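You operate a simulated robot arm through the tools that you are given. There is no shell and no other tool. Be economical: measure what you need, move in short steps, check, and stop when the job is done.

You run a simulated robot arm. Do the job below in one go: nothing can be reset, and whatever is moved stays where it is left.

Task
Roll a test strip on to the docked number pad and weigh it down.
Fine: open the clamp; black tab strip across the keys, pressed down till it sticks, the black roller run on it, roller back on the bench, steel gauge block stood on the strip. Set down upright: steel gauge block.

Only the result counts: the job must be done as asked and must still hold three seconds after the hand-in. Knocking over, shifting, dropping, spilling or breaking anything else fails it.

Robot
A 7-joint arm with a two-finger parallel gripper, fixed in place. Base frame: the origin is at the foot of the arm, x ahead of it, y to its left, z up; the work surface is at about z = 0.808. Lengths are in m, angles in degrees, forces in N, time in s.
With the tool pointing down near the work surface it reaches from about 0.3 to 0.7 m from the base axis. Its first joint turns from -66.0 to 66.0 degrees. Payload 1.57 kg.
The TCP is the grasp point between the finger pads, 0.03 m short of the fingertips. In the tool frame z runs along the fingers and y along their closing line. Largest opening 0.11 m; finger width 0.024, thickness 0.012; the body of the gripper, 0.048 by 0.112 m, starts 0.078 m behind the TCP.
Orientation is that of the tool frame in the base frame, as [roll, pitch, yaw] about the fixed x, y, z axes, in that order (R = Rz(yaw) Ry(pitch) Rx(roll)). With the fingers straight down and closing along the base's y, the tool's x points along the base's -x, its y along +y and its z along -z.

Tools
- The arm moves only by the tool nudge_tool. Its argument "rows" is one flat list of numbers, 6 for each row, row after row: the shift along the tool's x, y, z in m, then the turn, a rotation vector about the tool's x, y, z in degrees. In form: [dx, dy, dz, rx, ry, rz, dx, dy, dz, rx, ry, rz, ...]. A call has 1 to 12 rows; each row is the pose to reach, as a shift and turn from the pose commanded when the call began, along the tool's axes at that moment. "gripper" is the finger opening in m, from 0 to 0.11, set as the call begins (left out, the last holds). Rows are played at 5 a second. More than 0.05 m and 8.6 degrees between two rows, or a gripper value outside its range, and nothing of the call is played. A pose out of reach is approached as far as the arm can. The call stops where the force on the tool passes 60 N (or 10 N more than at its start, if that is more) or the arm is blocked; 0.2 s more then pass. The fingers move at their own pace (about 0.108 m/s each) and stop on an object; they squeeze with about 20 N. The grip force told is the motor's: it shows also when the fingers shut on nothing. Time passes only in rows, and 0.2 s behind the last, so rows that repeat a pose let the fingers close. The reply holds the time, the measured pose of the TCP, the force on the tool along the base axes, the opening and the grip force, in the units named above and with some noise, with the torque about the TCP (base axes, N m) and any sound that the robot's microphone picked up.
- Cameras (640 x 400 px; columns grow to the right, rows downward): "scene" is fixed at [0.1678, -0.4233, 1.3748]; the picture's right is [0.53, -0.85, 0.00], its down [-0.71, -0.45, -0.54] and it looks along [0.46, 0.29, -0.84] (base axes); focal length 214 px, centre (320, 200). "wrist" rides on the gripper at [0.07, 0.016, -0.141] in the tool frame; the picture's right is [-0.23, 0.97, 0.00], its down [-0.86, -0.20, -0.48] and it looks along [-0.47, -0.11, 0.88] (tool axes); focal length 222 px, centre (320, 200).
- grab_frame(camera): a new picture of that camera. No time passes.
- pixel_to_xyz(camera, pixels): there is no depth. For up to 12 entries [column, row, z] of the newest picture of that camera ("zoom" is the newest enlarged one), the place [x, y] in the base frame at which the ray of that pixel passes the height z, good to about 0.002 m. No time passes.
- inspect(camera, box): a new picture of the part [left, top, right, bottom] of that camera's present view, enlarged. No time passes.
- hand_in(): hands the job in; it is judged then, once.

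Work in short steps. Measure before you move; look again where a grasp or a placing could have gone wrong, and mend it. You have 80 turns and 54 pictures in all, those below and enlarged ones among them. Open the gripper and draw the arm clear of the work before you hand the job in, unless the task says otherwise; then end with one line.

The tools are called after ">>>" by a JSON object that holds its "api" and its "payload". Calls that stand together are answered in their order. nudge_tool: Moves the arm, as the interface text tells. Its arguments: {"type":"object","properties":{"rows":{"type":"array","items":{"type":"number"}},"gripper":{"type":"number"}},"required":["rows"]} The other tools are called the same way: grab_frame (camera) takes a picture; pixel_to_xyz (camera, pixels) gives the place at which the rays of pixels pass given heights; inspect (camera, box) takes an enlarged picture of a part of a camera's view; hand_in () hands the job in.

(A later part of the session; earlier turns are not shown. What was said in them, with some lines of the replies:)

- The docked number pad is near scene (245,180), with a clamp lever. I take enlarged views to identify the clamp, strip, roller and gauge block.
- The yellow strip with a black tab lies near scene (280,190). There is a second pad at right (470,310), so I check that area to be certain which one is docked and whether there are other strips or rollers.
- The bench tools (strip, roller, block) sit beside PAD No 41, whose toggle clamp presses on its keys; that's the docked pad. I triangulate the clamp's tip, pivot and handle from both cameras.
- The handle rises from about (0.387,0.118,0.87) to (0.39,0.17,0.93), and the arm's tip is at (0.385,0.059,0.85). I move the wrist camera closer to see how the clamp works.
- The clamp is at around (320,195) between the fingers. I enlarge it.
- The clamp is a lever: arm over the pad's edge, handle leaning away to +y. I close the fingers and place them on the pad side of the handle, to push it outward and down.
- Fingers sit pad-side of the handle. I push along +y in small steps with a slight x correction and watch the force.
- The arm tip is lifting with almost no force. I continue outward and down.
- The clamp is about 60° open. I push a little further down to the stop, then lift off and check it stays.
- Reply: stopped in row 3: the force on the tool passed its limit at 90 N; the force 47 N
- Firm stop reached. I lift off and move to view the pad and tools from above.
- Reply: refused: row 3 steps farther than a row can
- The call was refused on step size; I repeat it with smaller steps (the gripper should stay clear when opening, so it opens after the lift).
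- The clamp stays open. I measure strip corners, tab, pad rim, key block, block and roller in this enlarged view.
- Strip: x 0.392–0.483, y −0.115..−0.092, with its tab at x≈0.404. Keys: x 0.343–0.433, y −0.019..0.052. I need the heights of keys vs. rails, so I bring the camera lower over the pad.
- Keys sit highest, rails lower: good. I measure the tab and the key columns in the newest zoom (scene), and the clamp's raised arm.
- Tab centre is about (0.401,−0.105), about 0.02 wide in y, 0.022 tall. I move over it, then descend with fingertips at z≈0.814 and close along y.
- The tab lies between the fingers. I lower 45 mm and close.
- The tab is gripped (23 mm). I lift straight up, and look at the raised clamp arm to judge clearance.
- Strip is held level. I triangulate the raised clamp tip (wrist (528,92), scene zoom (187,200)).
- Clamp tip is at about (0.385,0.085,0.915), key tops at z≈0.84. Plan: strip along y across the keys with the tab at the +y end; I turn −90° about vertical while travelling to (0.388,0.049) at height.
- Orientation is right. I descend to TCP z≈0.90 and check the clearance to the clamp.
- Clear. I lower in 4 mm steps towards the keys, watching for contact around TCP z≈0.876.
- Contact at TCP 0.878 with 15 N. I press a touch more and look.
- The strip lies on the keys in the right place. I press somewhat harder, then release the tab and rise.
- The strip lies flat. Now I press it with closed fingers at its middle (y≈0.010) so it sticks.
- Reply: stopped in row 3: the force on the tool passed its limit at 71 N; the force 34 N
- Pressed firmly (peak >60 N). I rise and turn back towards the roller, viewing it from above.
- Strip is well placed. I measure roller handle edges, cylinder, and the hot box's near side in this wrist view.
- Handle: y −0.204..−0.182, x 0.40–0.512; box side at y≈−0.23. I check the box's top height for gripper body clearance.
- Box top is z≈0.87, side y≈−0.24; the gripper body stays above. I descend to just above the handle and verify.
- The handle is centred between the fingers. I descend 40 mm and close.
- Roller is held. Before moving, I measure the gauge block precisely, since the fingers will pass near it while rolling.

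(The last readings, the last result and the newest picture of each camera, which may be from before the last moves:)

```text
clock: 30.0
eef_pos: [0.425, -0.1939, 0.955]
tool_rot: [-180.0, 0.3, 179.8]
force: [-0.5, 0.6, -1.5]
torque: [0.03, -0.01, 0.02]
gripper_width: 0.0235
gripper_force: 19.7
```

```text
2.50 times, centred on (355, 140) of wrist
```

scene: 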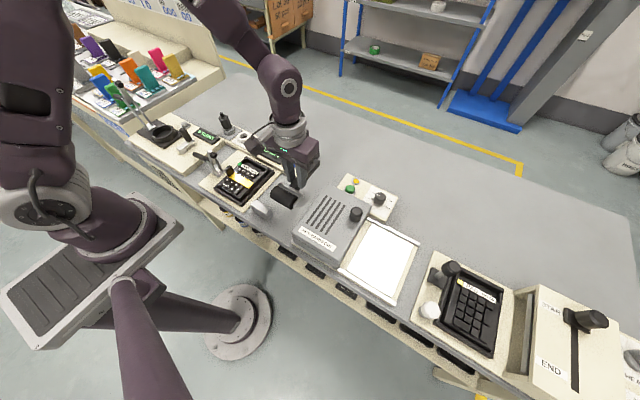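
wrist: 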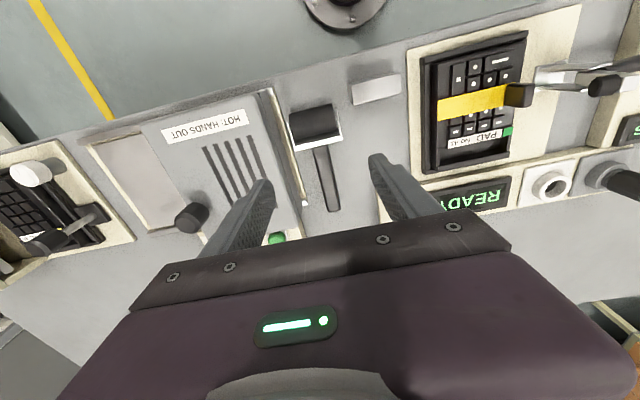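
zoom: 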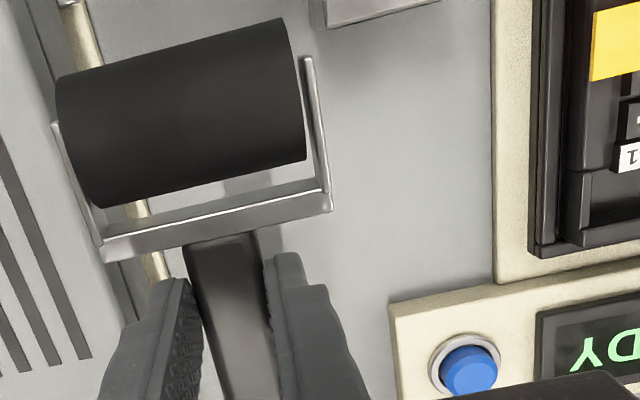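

I convert the block's corners from the scene picture (bottom at bench height, top at trial heights).

>>> {"api": "pixel_to_xyz", "payload": {"camera": "scene", "pixels": [[253.4, 212.4, 0.808], [268.9, 221.1, 0.808], [273.5, 215.2, 0.808], [250, 205, 0.848], [255, 199.5, 0.848], [270.6, 208, 0.848], [266.2, 214, 0.848], [250, 205, 0.838], [255, 199.5, 0.838], [270.6, 208, 0.838], [266.2, 214, 0.838]]}}

>>> {"api": "pixel_to_xyz", "payload": {"camera": "zoom", "pixels": [[57, 80, 0.943], [57, 80, 0.935], [287, 20, 0.943], [100, 205, 0.935], [303, 160, 0.935], [327, 190, 0.935], [105, 240, 0.935]]}}

```text
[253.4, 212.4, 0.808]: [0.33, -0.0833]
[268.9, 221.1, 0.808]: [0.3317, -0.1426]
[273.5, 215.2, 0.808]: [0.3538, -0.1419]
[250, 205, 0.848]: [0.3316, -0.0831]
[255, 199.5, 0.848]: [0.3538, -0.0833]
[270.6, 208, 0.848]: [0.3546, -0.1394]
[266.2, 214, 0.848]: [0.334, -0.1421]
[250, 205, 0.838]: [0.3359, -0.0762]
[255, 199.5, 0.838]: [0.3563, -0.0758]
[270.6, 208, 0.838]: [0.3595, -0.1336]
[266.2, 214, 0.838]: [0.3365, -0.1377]
```

```text
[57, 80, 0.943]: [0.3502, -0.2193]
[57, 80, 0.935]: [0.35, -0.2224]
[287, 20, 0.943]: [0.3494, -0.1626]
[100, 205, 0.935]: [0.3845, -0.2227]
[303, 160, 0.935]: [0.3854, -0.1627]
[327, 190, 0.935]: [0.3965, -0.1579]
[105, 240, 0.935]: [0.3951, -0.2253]
```

Block: x 0.331–0.354, y −0.142..−0.083, 40 mm tall; the roller path clears it. I turn −90° while moving to TCP (0.388,−0.079), so the roller is above the strip's free end with its handle towards −y.

>>> {"api": "nudge_tool", "payload": {"rows": [0.0034, 0.0105, 0, 0, 0, 8.2, 0.0067, 0.021, 0, 0, 0, 16.4, 0.01, 0.0315, 0, 0, 0, 24.6, 0.0135, 0.042, 0, 0, 0, 32.8, 0.017, 0.0525, 0, 0, 0, 41, 0.02, 0.063, 0, 0, 0, 49.2, 0.0235, 0.0735, 0, 0, 0, 57.4, 0.027, 0.084, 0, 0, 0, 65.6, 0.03, 0.0945, 0, 0, 0, 73.8, 0.0335, 0.105, 0, 0, 0, 82, 0.037, 0.115, 0, 0, 0, 90, 0.037, 0.115, 0, 0, 0, 90]}}

>>> {"api": "nudge_tool", "payload": {"rows": [0, 0, 0.02, 0, 0, 0, 0, 0, 0.04, 0, 0, 0, 0, 0, 0.055, 0, 0, 0, 0, 0, 0.055, 0, 0, 0]}}

>>> {"api": "inspect", "payload": {"camera": "scene", "box": [200, 140, 300, 220]}}

>>> {"api": "inspect", "payload": {"camera": "wrist", "box": [200, 50, 440, 230]}}

```text
clock: 32.6
eef_pos: [0.3864, -0.0773, 0.9519]
tool_rot: [179.7, -0.1, 89.7]
force: [0.1, -0.5, -1.5]
torque: [-0.01, -0.01, -0.01]
gripper_width: 0.0234
gripper_force: 19.8
```

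```text
clock: 33.6
eef_pos: [0.3849, -0.0777, 0.8973]
tool_rot: [179.7, 0.0, 89.8]
force: [0.3, -0.3, -0.3]
torque: [-0.04, -0.02, 0.03]
gripper_width: 0.0234
gripper_force: 19.7
```

```text
5.00 times, centred on (250, 180) of scene
```

zoom: 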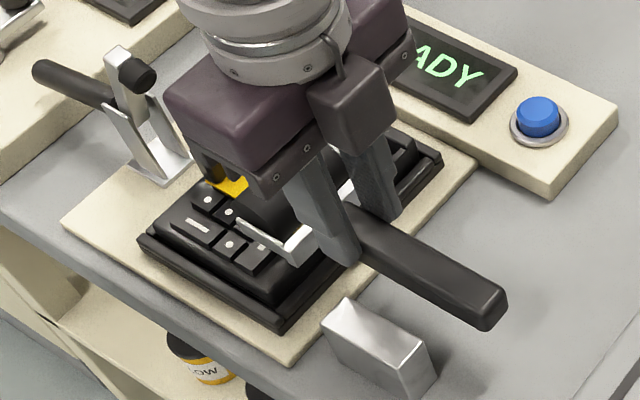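

```text
2.22 times, centred on (320, 140) of wrist
```

zoom: 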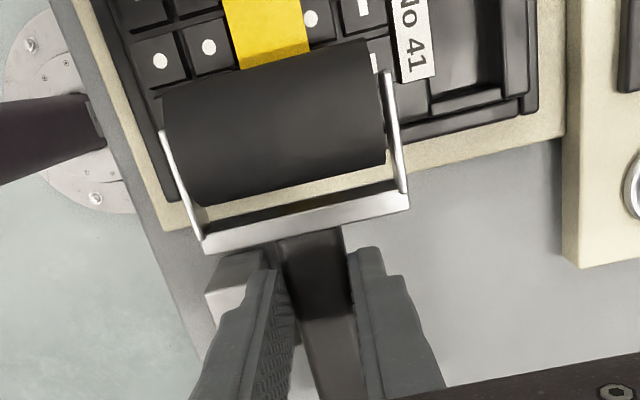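

The roller is above the free end. I move 8 mm in and lower to contact.

>>> {"api": "nudge_tool", "payload": {"rows": [0.004, 0.002, 0.006, 0, 0, 0, 0.008, 0.002, 0.012, 0, 0, 0, 0.008, 0.002, 0.016, 0, 0, 0, 0.008, 0.002, 0.019, 0, 0, 0, 0.008, 0.002, 0.019, 0, 0, 0]}}

```text
clock: 34.8
eef_pos: [0.3893, -0.0688, 0.8785]
tool_rot: [179.7, 0.1, 89.8]
force: [1.0, 0.2, 7.6]
torque: [0.48, -0.03, -0.04]
gripper_width: 0.0235
gripper_force: 20.0
```

Contact with ~8 N. I roll forward 26 mm along +y (short of the tab), back, and forward again.

>>> {"api": "nudge_tool", "payload": {"rows": [0.005, 0, 0, 0, 0, 0, 0.01, 0, 0, 0, 0, 0, 0.015, 0, 0, 0, 0, 0, 0.02, 0, 0, 0, 0, 0, 0.026, 0, 0, 0, 0, 0]}}

>>> {"api": "nudge_tool", "payload": {"rows": [-0.006, 0, 0.001, 0, 0, 0, -0.012, 0, 0.001, 0, 0, 0, -0.018, 0, 0.001, 0, 0, 0, -0.024, 0, 0.001, 0, 0, 0, -0.03, 0, 0.001, 0, 0, 0, -0.036, 0, 0.001, 0, 0, 0]}}

>>> {"api": "inspect", "payload": {"camera": "wrist", "box": [200, 50, 440, 230]}}

```text
clock: 36.0
eef_pos: [0.3884, -0.0472, 0.8783]
tool_rot: [179.4, 0.3, 89.6]
force: [-4.4, -40.9, 7.6]
torque: [-1.14, 0.18, 0.17]
gripper_width: 0.0237
gripper_force: 20.2
```

```text
clock: 37.4
eef_pos: [0.3884, -0.0802, 0.8771]
tool_rot: [179.7, -0.1, 89.8]
force: [-0.4, 0.2, -2.2]
torque: [0.0, 0.01, 0.0]
gripper_width: 0.0235
gripper_force: 20.1
```

```text
2.22 times, centred on (320, 140) of wrist
```

zoom: 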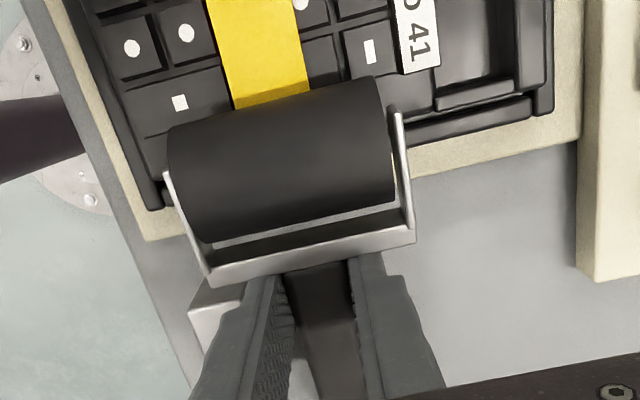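

A 41 N push at the end shows the roller met the tab. I check whether the strip shifted.

>>> {"api": "nudge_tool", "payload": {"rows": [0, 0, -0.02, 0, 0, 0, -0.01, 0, -0.05, 0, 0, 0]}}

>>> {"api": "grab_frame", "payload": {"camera": "wrist"}}

>>> {"api": "inspect", "payload": {"camera": "scene", "box": [205, 140, 275, 202]}}

```text
clock: 38.0
eef_pos: [0.3881, -0.0904, 0.9279]
tool_rot: [179.7, 0.0, 89.8]
force: [0.4, 0.2, -1.4]
torque: [-0.01, -0.02, -0.01]
gripper_width: 0.0236
gripper_force: 20.3
```

```text
12 pictures are left
```

wrist: 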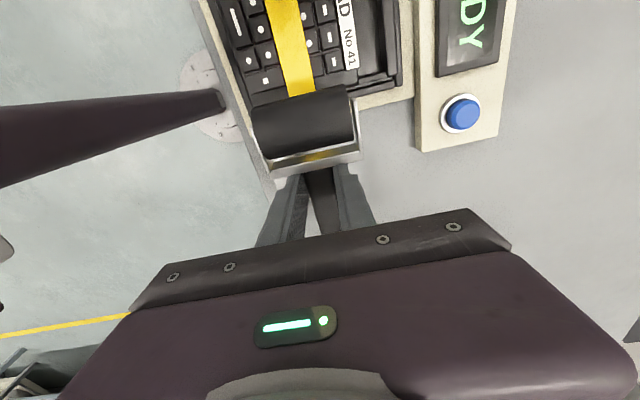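

```text
6.45 times, centred on (240, 171) of scene
```

zoom: 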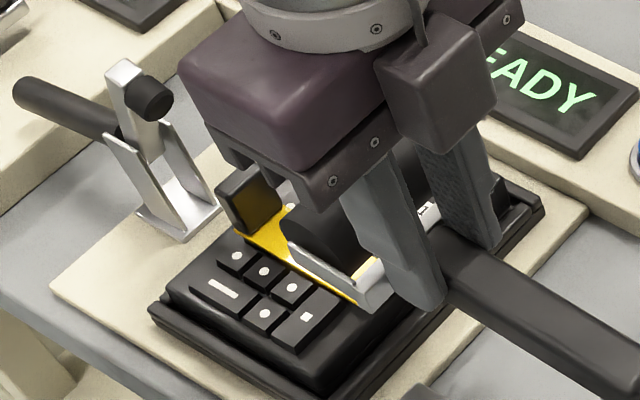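

The tab hasn't moved, so the strip is stuck. I measure where the roller sits now relative to the gripper.

>>> {"api": "pixel_to_xyz", "payload": {"camera": "wrist", "pixels": [[253, 110, 0.91], [347, 88, 0.91], [264, 157, 0.91], [356, 137, 0.91], [288, 97, 0.843], [314, 92, 0.843], [318, 157, 0.843]]}}

>>> {"api": "inspect", "payload": {"camera": "wrist", "box": [240, 60, 380, 190]}}

```text
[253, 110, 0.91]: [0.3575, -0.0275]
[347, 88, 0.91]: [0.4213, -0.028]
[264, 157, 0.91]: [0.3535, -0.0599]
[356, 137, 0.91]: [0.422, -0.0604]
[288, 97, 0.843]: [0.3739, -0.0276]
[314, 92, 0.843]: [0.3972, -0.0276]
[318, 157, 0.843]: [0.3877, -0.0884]
```

```text
3.08 times, centred on (310, 125) of wrist
```

zoom: 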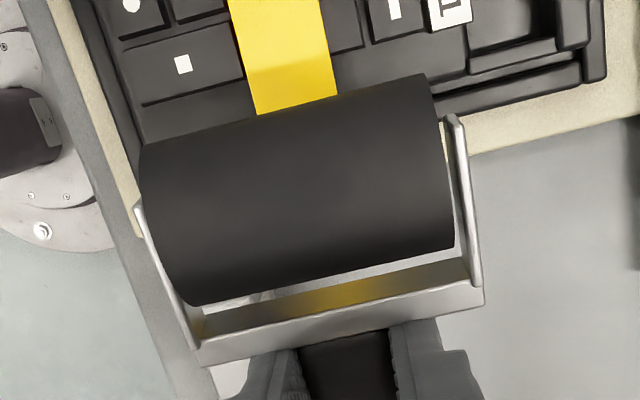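

The handle slid about 11 mm in the grip: roller centre is now 0.0465 ahead of the TCP. I redo the roll with that offset, keeping short of the tab.

>>> {"api": "nudge_tool", "payload": {"rows": [0.015, 0, 0.015, 0, 0, 0, 0.029, 0, 0.03, 0, 0, 0, 0.029, 0, 0.042, 0, 0, 0, 0.029, 0, 0.048, 0, 0, 0, 0.029, 0, 0.048, 0, 0, 0]}}

>>> {"api": "nudge_tool", "payload": {"rows": [0, 0, 0.001, 0, 0, 0, 0, 0, 0.002, 0, 0, 0, 0, 0, 0.002, 0, 0, 0]}}

```text
clock: 39.2
eef_pos: [0.3888, -0.0606, 0.8793]
tool_rot: [179.7, 0.1, 89.7]
force: [0.2, 0.2, -2.0]
torque: [-0.02, -0.01, -0.04]
gripper_width: 0.0234
gripper_force: 19.8
```

```text
clock: 40.0
eef_pos: [0.3883, -0.0601, 0.8779]
tool_rot: [179.7, 0.0, 89.8]
force: [0.1, 0.9, 1.1]
torque: [0.08, -0.01, 0.01]
gripper_width: 0.0237
gripper_force: 20.1
```

Light contact begins at TCP 0.878. I lower 2 mm more for pressure and check.

>>> {"api": "nudge_tool", "payload": {"rows": [0, 0, 0.001, 0, 0, 0, 0, 0, 0.002, 0, 0, 0, 0, 0, 0.002, 0, 0, 0]}}

```text
clock: 40.8
eef_pos: [0.3883, -0.0609, 0.8756]
tool_rot: [179.7, 0.0, 89.7]
force: [-0.9, 0.4, 9.6]
torque: [0.47, 0.08, 0.01]
gripper_width: 0.0234
gripper_force: 19.8
```

Good, ~10 N. I roll forward 24 mm and back 28 mm under pressure, watching side force.

>>> {"api": "nudge_tool", "payload": {"rows": [0.004, 0, 0, 0, 0, 0, 0.008, 0, 0, 0, 0, 0, 0.012, 0, 0, 0, 0, 0, 0.016, 0, 0, 0, 0, 0, 0.02, 0, 0, 0, 0, 0, 0.024, 0, 0, 0, 0, 0]}}

>>> {"api": "nudge_tool", "payload": {"rows": [-0.004, 0, 0, 0, 0, 0, -0.008, 0, 0, 0, 0, 0, -0.012, 0, 0, 0, 0, 0, -0.016, 0, 0, 0, 0, 0, -0.02, 0, 0, 0, 0, 0, -0.024, 0, 0, 0, 0, 0, -0.028, 0, 0, 0, 0, 0]}}

```text
clock: 42.0
eef_pos: [0.3897, -0.0486, 0.8762]
tool_rot: [179.3, 1.0, 89.4]
force: [-2.5, -13.4, 8.7]
torque: [0.0, 0.16, 0.19]
gripper_width: 0.0236
gripper_force: 20.3
stopped in row 6: the force on the tool passed its limit at 66 N (the readings are from after the stop); the commanded pose is now the measured one
```

```text
clock: 43.6
eef_pos: [0.3885, -0.0747, 0.8765]
tool_rot: [179.4, 0.6, 89.4]
force: [0.5, -0.4, 0.8]
torque: [0.13, -0.01, 0.04]
gripper_width: 0.0233
gripper_force: 20.3
```

Blocked again after ~12 mm, well before the tab: likely the roller's frame bar (just behind the roller) meets the strip's end at this level attitude. I lift, pitch the handle up 16°, and check the strip.

>>> {"api": "nudge_tool", "payload": {"rows": [0, 0, -0.02, 0, 0, 0, 0, 0, -0.04, 0, -8, 0, 0, 0, -0.04, 0, -16, 0, 0, 0, -0.04, 0, -16, 0]}}

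>>> {"api": "inspect", "payload": {"camera": "scene", "box": [205, 140, 290, 212]}}

>>> {"api": "grab_frame", "payload": {"camera": "wrist"}}

```text
clock: 44.6
eef_pos: [0.3875, -0.0739, 0.9154]
tool_rot: [179.5, 16.8, 89.3]
force: [1.1, -0.4, -1.7]
torque: [-0.01, 0.02, -0.02]
gripper_width: 0.0235
gripper_force: 20.1
```

```text
5.56 times, centred on (248, 176) of scene
```

zoom: 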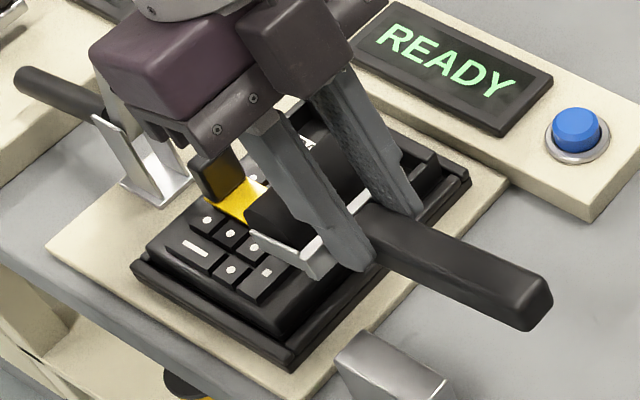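

```text
8 pictures are left
```

wrist: 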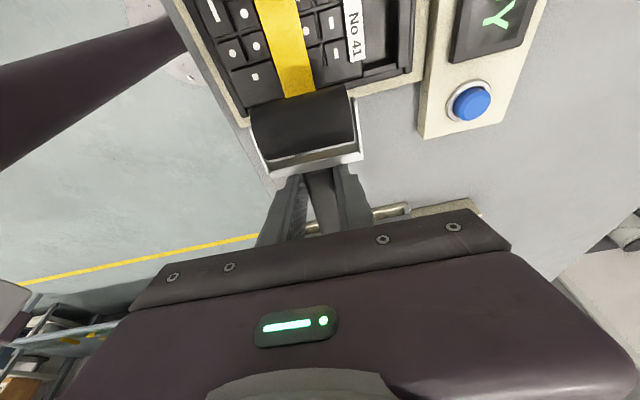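

Strip still in place. I measure the roller's position at its tilted pose.

>>> {"api": "pixel_to_xyz", "payload": {"camera": "wrist", "pixels": [[250, 107, 0.885], [345, 87, 0.885], [265, 160, 0.885], [356, 138, 0.885], [288, 97, 0.843], [316, 90, 0.843]]}}

```text
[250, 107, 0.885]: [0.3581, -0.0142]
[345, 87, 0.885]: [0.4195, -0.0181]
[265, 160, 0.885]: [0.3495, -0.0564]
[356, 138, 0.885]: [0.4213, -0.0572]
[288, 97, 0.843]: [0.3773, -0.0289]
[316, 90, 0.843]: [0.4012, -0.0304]
```

Roller centre y≈−0.0365, bottom at z≈0.867; strip end at y≈−0.030. I move +y 24 mm and down to just above contact.

>>> {"api": "nudge_tool", "payload": {"rows": [0.0115, 0, -0.0033, 0, 0, 0, 0.0231, 0, -0.0066, 0, 0, 0, 0.026, 0, 0.003, 0, 0, 0, 0.0286, 0, 0.0126, 0, 0, 0, 0.0286, 0, 0.0126, 0, 0, 0]}}

>>> {"api": "nudge_tool", "payload": {"rows": [0.0005, 0, 0.0019, 0, 0, 0, 0.0008, 0, 0.0029, 0, 0, 0, 0.0011, 0, 0.0038, 0, 0, 0, 0.0011, 0, 0.0038, 0, 0, 0]}}

```text
clock: 45.8
eef_pos: [0.3897, -0.0516, 0.895]
tool_rot: [179.5, 16.7, 89.2]
force: [-0.7, 0.0, -2.2]
torque: [0.01, -0.01, 0.01]
gripper_width: 0.0235
gripper_force: 20.5
```

```text
clock: 46.8
eef_pos: [0.3907, -0.0511, 0.8927]
tool_rot: [179.4, 16.6, 89.2]
force: [-0.9, 0.4, -2.2]
torque: [0.06, 0.02, -0.04]
gripper_width: 0.0235
gripper_force: 19.5
```

No contact yet at TCP 0.892; I go on lower in small steps.

>>> {"api": "nudge_tool", "payload": {"rows": [0.0005, 0, 0.0019, 0, 0, 0, 0.0008, 0, 0.0029, 0, 0, 0, 0.0008, 0, 0.0029, 0, 0, 0]}}

```text
clock: 47.6
eef_pos: [0.3891, -0.051, 0.8887]
tool_rot: [179.5, 16.6, 89.4]
force: [0.5, 0.3, 2.2]
torque: [0.14, 0.03, -0.01]
gripper_width: 0.0233
gripper_force: 19.7
```

Contact ~4 N. I add 1.5 mm and roll +y in 4 mm steps.

>>> {"api": "nudge_tool", "payload": {"rows": [0.0004, 0, 0.0014, 0, 0, 0, 0.0042, 0, 0.0003, 0, 0, 0, 0.0081, 0, -0.0008, 0, 0, 0, 0.012, 0, -0.0019, 0, 0, 0, 0.0158, 0, -0.003, 0, 0, 0]}}

```text
clock: 48.8
eef_pos: [0.3893, -0.0345, 0.8877]
tool_rot: [179.5, 16.7, 89.3]
force: [-0.3, 0.4, -1.3]
torque: [0.01, 0.05, 0.02]
gripper_width: 0.0236
gripper_force: 19.9
```

It rolls freely now, but pressure is light. I lower 2 mm and roll on 8 mm.

>>> {"api": "nudge_tool", "payload": {"rows": [0.0003, 0, 0.001, 0, 0, 0, 0.0006, 0, 0.0019, 0, 0, 0, 0.0006, 0, 0.0019, 0, 0, 0]}}

>>> {"api": "nudge_tool", "payload": {"rows": [0.0038, 0, -0.0008, 0, 0, 0, 0.0077, 0, -0.0019, 0, 0, 0, 0.0077, 0, -0.0019, 0, 0, 0]}}

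```text
clock: 49.6
eef_pos: [0.3893, -0.0339, 0.8853]
tool_rot: [179.3, 16.7, 89.4]
force: [-1.1, -0.3, 10.3]
torque: [0.47, 0.06, 0.05]
gripper_width: 0.0235
gripper_force: 20.2
```

```text
clock: 50.4
eef_pos: [0.3885, -0.0255, 0.8843]
tool_rot: [179.4, 16.8, 89.1]
force: [0.2, 0.4, 10.1]
torque: [0.49, 0.05, -0.01]
gripper_width: 0.0233
gripper_force: 20.1
```

10 N at roller centre y≈0.013. I roll back 28 mm and then forward again at constant height.

>>> {"api": "nudge_tool", "payload": {"rows": [-0.0038, 0, 0.0011, 0, 0, 0, -0.0077, 0, 0.0022, 0, 0, 0, -0.0115, 0, 0.0033, 0, 0, 0, -0.0154, 0, 0.0044, 0, 0, 0, -0.0192, 0, 0.0055, 0, 0, 0, -0.0231, 0, 0.0066, 0, 0, 0, -0.0269, 0, 0.0077, 0, 0, 0]}}

>>> {"api": "nudge_tool", "payload": {"rows": [0.0038, 0, -0.0009, 0, 0, 0, 0.0077, 0, -0.0018, 0, 0, 0, 0.0115, 0, -0.0028, 0, 0, 0, 0.0154, 0, -0.0039, 0, 0, 0, 0.0192, 0, -0.005, 0, 0, 0, 0.0231, 0, -0.0061, 0, 0, 0, 0.0269, 0, -0.0072, 0, 0, 0]}}

```text
clock: 52.0
eef_pos: [0.3888, -0.0552, 0.8859]
tool_rot: [179.6, 16.7, 89.4]
force: [-0.2, 0.5, -1.6]
torque: [0.02, -0.01, 0.0]
gripper_width: 0.0238
gripper_force: 19.5
```

```text
clock: 53.6
eef_pos: [0.3887, -0.0275, 0.8845]
tool_rot: [179.5, 16.7, 89.2]
force: [-1.1, 0.5, 0.5]
torque: [0.08, 0.05, 0.08]
gripper_width: 0.0233
gripper_force: 20.4
```

Contact got light toward the back end. One more back-stroke with fresh pressure in two short halves.

>>> {"api": "nudge_tool", "payload": {"rows": [0.0003, 0, 0.0012, 0, 0, 0, 0.0004, 0, 0.0015, 0, 0, 0, -0.0033, 0, 0.0028, 0, 0, 0, -0.0071, 0, 0.0041, 0, 0, 0, -0.0109, 0, 0.0054, 0, 0, 0]}}

>>> {"api": "nudge_tool", "payload": {"rows": [0.0003, 0, 0.0009, 0, 0, 0, -0.0035, 0, 0.0022, 0, 0, 0, -0.0073, 0, 0.0035, 0, 0, 0, -0.0111, 0, 0.0048, 0, 0, 0]}}

```text
clock: 54.8
eef_pos: [0.3885, -0.0385, 0.882]
tool_rot: [179.5, 16.7, 89.3]
force: [2.6, 1.2, 8.0]
torque: [0.49, -0.1, -0.09]
gripper_width: 0.0236
gripper_force: 19.9
```

```text
clock: 55.8
eef_pos: [0.3888, -0.0511, 0.8803]
tool_rot: [179.4, 16.8, 89.3]
force: [-1.6, -0.7, 10.1]
torque: [0.49, 0.06, 0.07]
gripper_width: 0.0236
gripper_force: 20.1
```

Good: 8–10 N kept over the whole back stroke (≈25 mm). One forward stroke under the same pressure.

>>> {"api": "nudge_tool", "payload": {"rows": [0.0038, 0, -0.001, 0, 0, 0, 0.0077, 0, -0.002, 0, 0, 0, 0.0115, 0, -0.003, 0, 0, 0, 0.0154, 0, -0.004, 0, 0, 0]}}

>>> {"api": "nudge_tool", "payload": {"rows": [0.0042, 0, -0.0003, 0, 0, 0, 0.0081, 0, -0.0013, 0, 0, 0, 0.0081, 0, -0.0013, 0, 0, 0]}}

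```text
clock: 56.8
eef_pos: [0.3886, -0.0354, 0.8801]
tool_rot: [179.5, 16.7, 89.3]
force: [-0.6, 0.4, 7.4]
torque: [0.4, 0.03, -0.01]
gripper_width: 0.0237
gripper_force: 20.0
```

```text
clock: 57.6
eef_pos: [0.389, -0.0267, 0.88]
tool_rot: [179.4, 16.6, 89.3]
force: [-0.1, -0.9, 9.0]
torque: [0.47, 0.04, -0.01]
gripper_width: 0.0236
gripper_force: 19.8
```

Rolling is done. I lift, bring the tool upright, then turn back towards the roller's place.

>>> {"api": "nudge_tool", "payload": {"rows": [-0.0083, 0, -0.0288, 0, 0, 0, -0.0193, 0, -0.0673, 0, 8, 0, -0.022, 0, -0.08, 0, 16.7, 0, -0.022, 0, -0.08, 0, 16.7, 0]}}

```text
refused: row 3 steps farther than a row can; nothing moved
```

>>> {"api": "nudge_tool", "payload": {"rows": [-0.0083, 0, -0.0288, 0, 0, 0, -0.0193, 0, -0.0673, 0, 8, 0, -0.022, 0, -0.08, 0, 16, 0, -0.022, 0, -0.08, 0.5, 16.7, 0, -0.022, 0, -0.08, 0.5, 16.7, 0]}}

```text
clock: 58.8
eef_pos: [0.3875, -0.0261, 0.9627]
tool_rot: [179.9, 0.0, 89.4]
force: [-0.6, 0.4, -1.9]
torque: [-0.04, 0.03, -0.02]
gripper_width: 0.0236
gripper_force: 20.0
```

Tool is upright. Now I turn +90° about the vertical while moving back to (0.413,−0.192).

>>> {"api": "nudge_tool", "payload": {"rows": [-0.0151, 0.0023, 0, 0, 0, -8.24, -0.0302, 0.0046, 0, 0, 0, -16.47, -0.0453, 0.007, 0, 0, 0, -24.7, -0.0604, 0.0093, 0, 0, 0, -32.9, -0.0755, 0.0116, 0, 0, 0, -41.2, -0.0905, 0.0139, 0, 0, 0, -49.4, -0.1056, 0.0162, 0, 0, 0, -57.7, -0.1207, 0.0185, 0, 0, 0, -65.9, -0.1358, 0.021, 0, 0, 0, -74.1, -0.1509, 0.0232, 0, 0, 0, -82.4, -0.166, 0.0255, 0, 0, 0, -90.6]}}

>>> {"api": "nudge_tool", "payload": {"rows": [0, 0, 0.02, 0, -5, 0, 0, 0, 0.04, 0, -10, 0, 0, 0, 0.06, 0, -11, 0, 0, 0, 0.08, 0, -11, 0, 0, 0, 0.08, 0, -11, 0]}}

>>> {"api": "inspect", "payload": {"camera": "scene", "box": [215, 140, 345, 235]}}

```text
clock: 61.2
eef_pos: [0.4128, -0.1918, 0.9624]
tool_rot: [-179.9, 0.0, -179.8]
force: [-0.6, 0.2, -1.3]
torque: [0.02, -0.01, -0.03]
gripper_width: 0.0234
gripper_force: 19.6
```

```text
clock: 62.4
eef_pos: [0.4103, -0.1917, 0.8819]
tool_rot: [179.9, 11.1, 179.9]
force: [0.4, 0.2, -1.7]
torque: [-0.02, 0.01, -0.02]
gripper_width: 0.0235
gripper_force: 19.6
```

```text
4.21 times, centred on (280, 188) of scene
```

zoom: 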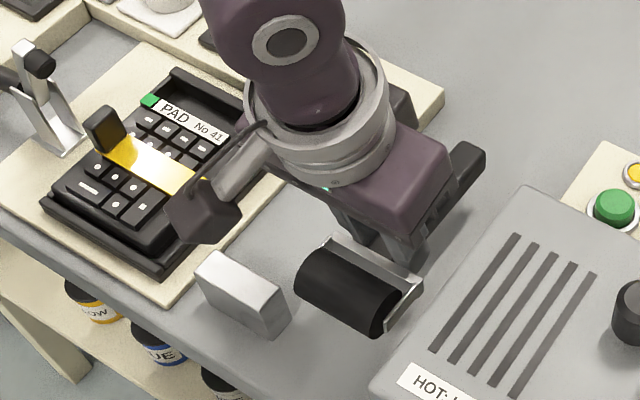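

Roller looks roughly level above its place. I lower 34 mm, then feel for the bench.

>>> {"api": "nudge_tool", "payload": {"rows": [0.0029, 0, 0.0147, 0, 0, 0, 0.0053, 0, 0.0275, 0, 0, 0, 0.0063, 0, 0.0324, 0, 0, 0, 0.0063, 0, 0.0324, 0, 0, 0]}}

>>> {"api": "nudge_tool", "payload": {"rows": [0.0004, 0, 0.002, 0, 0, 0, 0.0008, 0, 0.004, 0, 0, 0, 0.0008, 0, 0.004, 0, 0, 0]}}

```text
clock: 63.4
eef_pos: [0.4132, -0.1912, 0.8486]
tool_rot: [-180.0, 11.0, -179.9]
force: [-0.3, 0.4, -2.0]
torque: [0.02, 0.02, -0.01]
gripper_width: 0.0234
gripper_force: 20.5
```

```text
clock: 64.2
eef_pos: [0.4119, -0.1922, 0.845]
tool_rot: [180.0, 10.9, -179.9]
force: [-0.6, 0.1, -1.0]
torque: [-0.02, -0.03, 0.02]
gripper_width: 0.0236
gripper_force: 19.5
```

Almost touching; 1.5 mm more, then open narrowly (36 mm) and rise.

>>> {"api": "nudge_tool", "payload": {"rows": [0.0002, 0, 0.001, 0, 0, 0, 0.0003, 0, 0.0015, 0, 0, 0, 0.0003, 0, 0.0015, 0, 0, 0]}}

>>> {"api": "nudge_tool", "payload": {"rows": [0, 0, 0, 0, 0, 0, 0, 0, 0, 0, 0, 0], "gripper": 0.038}}

>>> {"api": "nudge_tool", "payload": {"rows": [-0.006, 0, -0.0294, 0, 0, 0, -0.012, 0, -0.0588, 0, 5, 0, -0.018, 0, -0.0882, 0, 11, 0, -0.018, 0, -0.11, 0, 11, 0]}}

>>> {"api": "inspect", "payload": {"camera": "scene", "box": [215, 140, 345, 235]}}

```text
clock: 65.0
eef_pos: [0.4126, -0.1915, 0.8435]
tool_rot: [-179.9, 11.0, -180.0]
force: [-0.3, 0.0, -0.8]
torque: [0.03, -0.02, 0.0]
gripper_width: 0.0235
gripper_force: 19.8
```

```text
clock: 65.6
eef_pos: [0.4124, -0.1915, 0.843]
tool_rot: [180.0, 11.0, 179.9]
force: [0.5, -0.6, 0.0]
torque: [-0.02, 0.05, 0.01]
gripper_width: 0.0378
gripper_force: 0.1
```

```text
clock: 66.6
eef_pos: [0.4094, -0.1902, 0.956]
tool_rot: [180.0, -0.1, 179.9]
force: [1.2, -0.1, -0.8]
torque: [-0.04, -0.03, -0.02]
gripper_width: 0.0381
gripper_force: 0.0
```

```text
4.21 times, centred on (280, 188) of scene
```

zoom: 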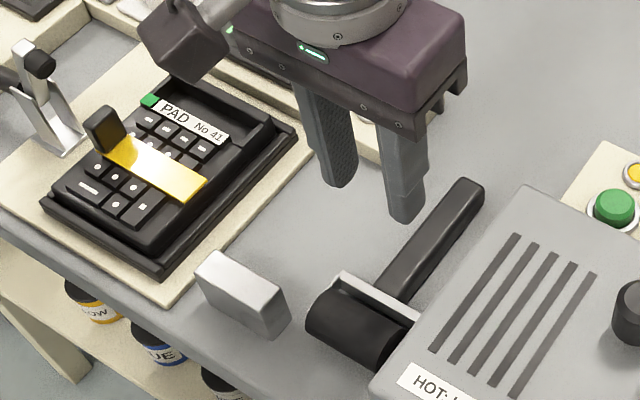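

Roller is back on the bench. I measure the strip's present corners for block placement.

>>> {"api": "pixel_to_xyz", "payload": {"camera": "zoom", "pixels": [[207, 181, 0.843], [184, 203, 0.843], [126, 135, 0.843], [103, 156, 0.843], [120, 150, 0.843], [88, 138, 0.865], [195, 281, 0.848], [217, 251, 0.848], [287, 290, 0.848], [264, 313, 0.848]]}}

```text
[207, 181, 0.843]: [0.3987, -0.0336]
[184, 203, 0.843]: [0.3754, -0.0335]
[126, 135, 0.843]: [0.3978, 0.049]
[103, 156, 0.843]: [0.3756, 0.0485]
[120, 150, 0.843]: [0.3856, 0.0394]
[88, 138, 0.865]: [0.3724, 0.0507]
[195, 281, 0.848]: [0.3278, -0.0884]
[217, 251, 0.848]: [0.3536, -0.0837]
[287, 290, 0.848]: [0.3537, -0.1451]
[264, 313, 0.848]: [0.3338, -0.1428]
```

Strip: x 0.3755–0.3985, y −0.0335..0.057, tab from y≈0.04. Block centre (0.3425,−0.1135). I grip it across its 22 mm thickness, so I turn −90° and move above it.

>>> {"api": "nudge_tool", "payload": {"rows": [0.0061, 0.007, 0, 0, 0, 8.2, 0.0122, 0.014, 0, 0, 0, 16.4, 0.0183, 0.021, 0, 0, 0, 24.6, 0.0244, 0.028, 0, 0, 0, 32.8, 0.0305, 0.035, 0, 0, 0, 41, 0.0365, 0.042, 0, 0, 0, 49.2, 0.0426, 0.049, 0, 0, 0, 57.4, 0.0487, 0.056, 0, 0, 0, 65.6, 0.0548, 0.063, 0, 0, 0, 73.8, 0.061, 0.07, 0, 0, 0, 82, 0.067, 0.077, 0, 0, 0, 90], "gripper": 0.055}}

>>> {"api": "nudge_tool", "payload": {"rows": [0, 0, 0.03, 0, 0, 0, 0, 0, 0.06, 0, 0, 0, 0, 0, 0.06, 0, 0, 0]}}

>>> {"api": "inspect", "payload": {"camera": "wrist", "box": [200, 60, 440, 230]}}

```text
clock: 69.0
eef_pos: [0.3414, -0.1137, 0.9559]
tool_rot: [179.9, 0.1, 89.7]
force: [0.4, 0.5, -0.3]
torque: [0.04, 0.03, 0.04]
gripper_width: 0.0548
gripper_force: 0.1
```

```text
clock: 69.8
eef_pos: [0.343, -0.1123, 0.8951]
tool_rot: [-179.9, 0.0, 90.0]
force: [0.2, 0.1, -0.3]
torque: [0.01, -0.02, -0.01]
gripper_width: 0.0548
gripper_force: 0.1
```

```text
2.35 times, centred on (320, 145) of wrist
```

zoom: 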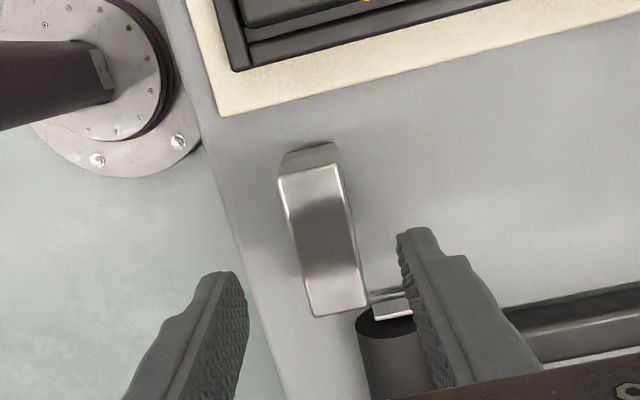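

I verify the block's top corners in this zoom before descending.

>>> {"api": "pixel_to_xyz", "payload": {"camera": "zoom", "pixels": [[279, 183, 0.848], [340, 168, 0.848], [308, 315, 0.848], [367, 303, 0.848]]}}

```text
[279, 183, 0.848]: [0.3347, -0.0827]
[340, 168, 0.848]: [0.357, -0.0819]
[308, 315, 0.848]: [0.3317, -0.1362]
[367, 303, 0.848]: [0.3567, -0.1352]
```

Block centre ≈(0.344,−0.111): aligned. Descend 49 mm, close, and lift.

>>> {"api": "nudge_tool", "payload": {"rows": [0.001, 0.001, 0.02, 0, 0, 0, 0.001, 0.001, 0.04, 0, 0, 0, 0.001, 0.001, 0.049, 0, 0, 0, 0.001, 0.001, 0.049, 0, 0, 0]}}

>>> {"api": "nudge_tool", "payload": {"rows": [0, 0, 0, 0, 0, 0, 0, 0, 0, 0, 0, 0, 0, 0, 0, 0, 0, 0], "gripper": 0}}

>>> {"api": "nudge_tool", "payload": {"rows": [0, 0, -0.01, 0, 0, 0, 0, 0, -0.04, 0, 0, 0, 0, 0, -0.07, 0, 0, 0, 0, 0, -0.1, 0, 0, 0, 0, 0, -0.1, 0, 0, 0]}}

>>> {"api": "inspect", "payload": {"camera": "wrist", "box": [200, 60, 440, 230]}}

```text
clock: 70.8
eef_pos: [0.3416, -0.1126, 0.8462]
tool_rot: [179.9, 0.0, 90.0]
force: [-0.6, -0.2, 0.2]
torque: [0.0, -0.02, 0.01]
gripper_width: 0.055
gripper_force: 0.1
```

```text
clock: 71.6
eef_pos: [0.3444, -0.1141, 0.8464]
tool_rot: [180.0, -0.1, 90.0]
force: [0.1, -0.1, -0.4]
torque: [-0.07, 0.01, 0.01]
gripper_width: 0.0236
gripper_force: 20.3
```

```text
clock: 72.8
eef_pos: [0.3421, -0.1128, 0.9476]
tool_rot: [179.9, -0.1, 89.9]
force: [0.0, 0.4, -3.4]
torque: [0.0, -0.01, 0.0]
gripper_width: 0.024
gripper_force: 20.3
```

```text
2.35 times, centred on (320, 145) of wrist
```

zoom: 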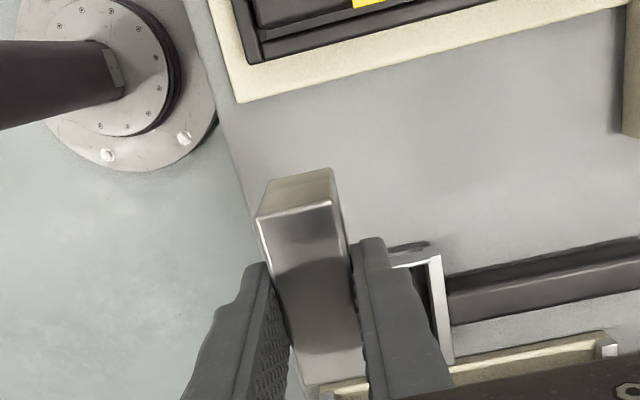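

Block is held (3.4 N). I check its attitude and offset relative to the TCP (top would be at z≈0.9495 if level).

>>> {"api": "pixel_to_xyz", "payload": {"camera": "zoom", "pixels": [[257, 219, 0.9495], [332, 203, 0.9495], [295, 383, 0.9495], [270, 180, 0.9095], [330, 168, 0.9095]]}}

```text
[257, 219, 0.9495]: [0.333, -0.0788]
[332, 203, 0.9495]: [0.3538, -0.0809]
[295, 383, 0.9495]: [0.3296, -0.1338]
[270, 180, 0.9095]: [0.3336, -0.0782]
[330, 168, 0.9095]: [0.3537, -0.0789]
```

Level, with its centre 3 mm ahead of the TCP. I move to TCP (0.387,−0.001), then lower to just above the strip.

>>> {"api": "nudge_tool", "payload": {"rows": [0.028, 0.011, 0, 0, 0, 0, 0.056, 0.022, 0, 0, 0, 0, 0.084, 0.033, 0, 0, 0, 0, 0.111, 0.0445, 0, 0, 0, 0, 0.111, 0.0445, 0.025, 0, 0, 0, 0.111, 0.0445, 0.05, 0, 0, 0, 0.111, 0.0445, 0.06, 0, 0, 0, 0.111, 0.0445, 0.06, 0, 0, 0]}}

>>> {"api": "inspect", "payload": {"camera": "scene", "box": [200, 130, 290, 205]}}

```text
clock: 74.6
eef_pos: [0.3854, -0.0014, 0.8862]
tool_rot: [179.8, -0.1, 90.0]
force: [-0.7, 0.3, 13.2]
torque: [0.03, 0.03, 0.01]
gripper_width: 0.0239
gripper_force: 19.6
```

```text
5.33 times, centred on (245, 168) of scene
```

zoom: 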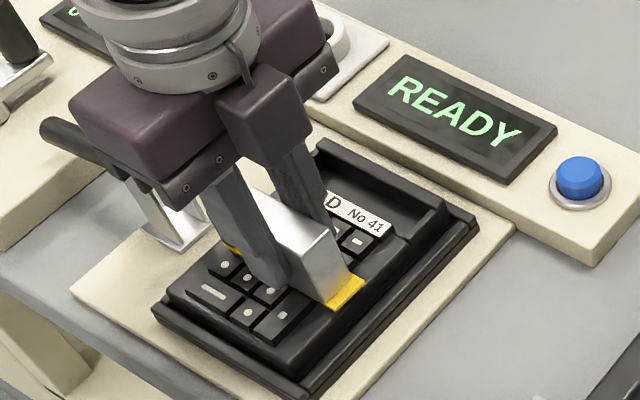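

Contact at 16 N; the block seems seated (it slipped a few mm down in the grip, matching its apparent size). I ease off 1 mm, open, and look before withdrawing.

>>> {"api": "nudge_tool", "payload": {"rows": [0, 0, -0.001, 0, 0, 0, 0, 0, -0.001, 0, 0, 0]}}

>>> {"api": "nudge_tool", "payload": {"rows": [0, 0, 0, 0, 0, 0, 0, 0, 0, 0, 0, 0], "gripper": 0.034}}

>>> {"api": "inspect", "payload": {"camera": "wrist", "box": [200, 60, 440, 230]}}

```text
clock: 75.2
eef_pos: [0.3863, -0.0023, 0.8856]
tool_rot: [180.0, 0.0, 90.0]
force: [0.6, -0.2, -2.4]
torque: [0.0, 0.01, 0.0]
gripper_width: 0.0236
gripper_force: 20.3
```

```text
clock: 75.8
eef_pos: [0.3856, -0.0008, 0.8866]
tool_rot: [-179.9, 0.0, 90.0]
force: [0.0, 0.5, 1.2]
torque: [-0.01, 0.0, -0.02]
gripper_width: 0.0343
gripper_force: 0.1
```

```text
2.35 times, centred on (320, 145) of wrist
```

zoom: 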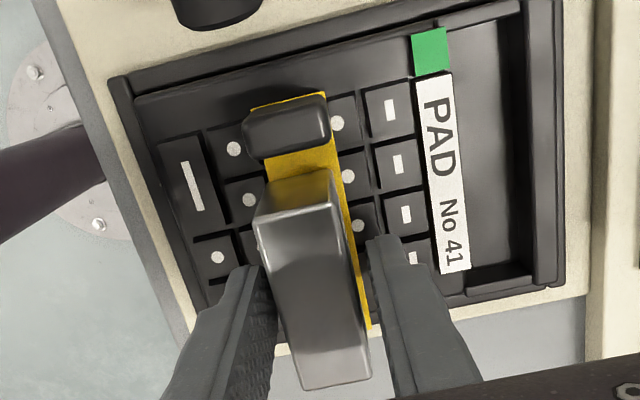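

The block stands upright on the strip, clear of the tab. I open a bit more, rise straight up and withdraw.

>>> {"api": "nudge_tool", "payload": {"rows": [0, 0, 0, 0, 0, 0, 0, 0, -0.02, 0, 0, 0, 0, 0, -0.06, 0, 0, 0, 0, 0, -0.1, 0, 0, 0, -0.03, 0, -0.13, 0, 0, 0, -0.07, 0, -0.14, 0, 0, 0, -0.11, 0, -0.14, 0, 0, 0], "gripper": 0.045}}

>>> {"api": "inspect", "payload": {"camera": "scene", "box": [190, 125, 330, 225]}}

```text
clock: 77.4
eef_pos: [0.3869, -0.1155, 1.0288]
tool_rot: [179.9, -0.1, 90.0]
force: [0.0, -0.2, 0.1]
torque: [0.02, 0.04, 0.01]
gripper_width: 0.0449
gripper_force: 0.2
```

```text
4.00 times, centred on (260, 175) of scene
```

zoom: 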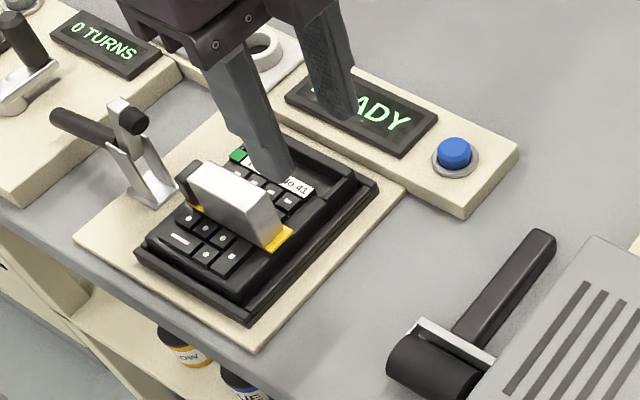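

The clamp is open, the strip lies across the keys with the block standing on it, the roller is back on the bench, and the arm is clear. I hand in.

>>> {"api": "hand_in", "payload": {}}

```text
The job is handed in.
```

I handed the job in. The clamp on PAD No 41 is open. The black tab strip is stuck down across the keys and rolled, the roller is back on the bench, and the steel gauge block stands upright on the strip with the gripper open and clear. Twice during rolling the arm was blocked, by up to 66 N, most likely the roller's frame against the strip's end. The strip stayed in place to within about 3 mm, and tilting the handle up let the roll finish.
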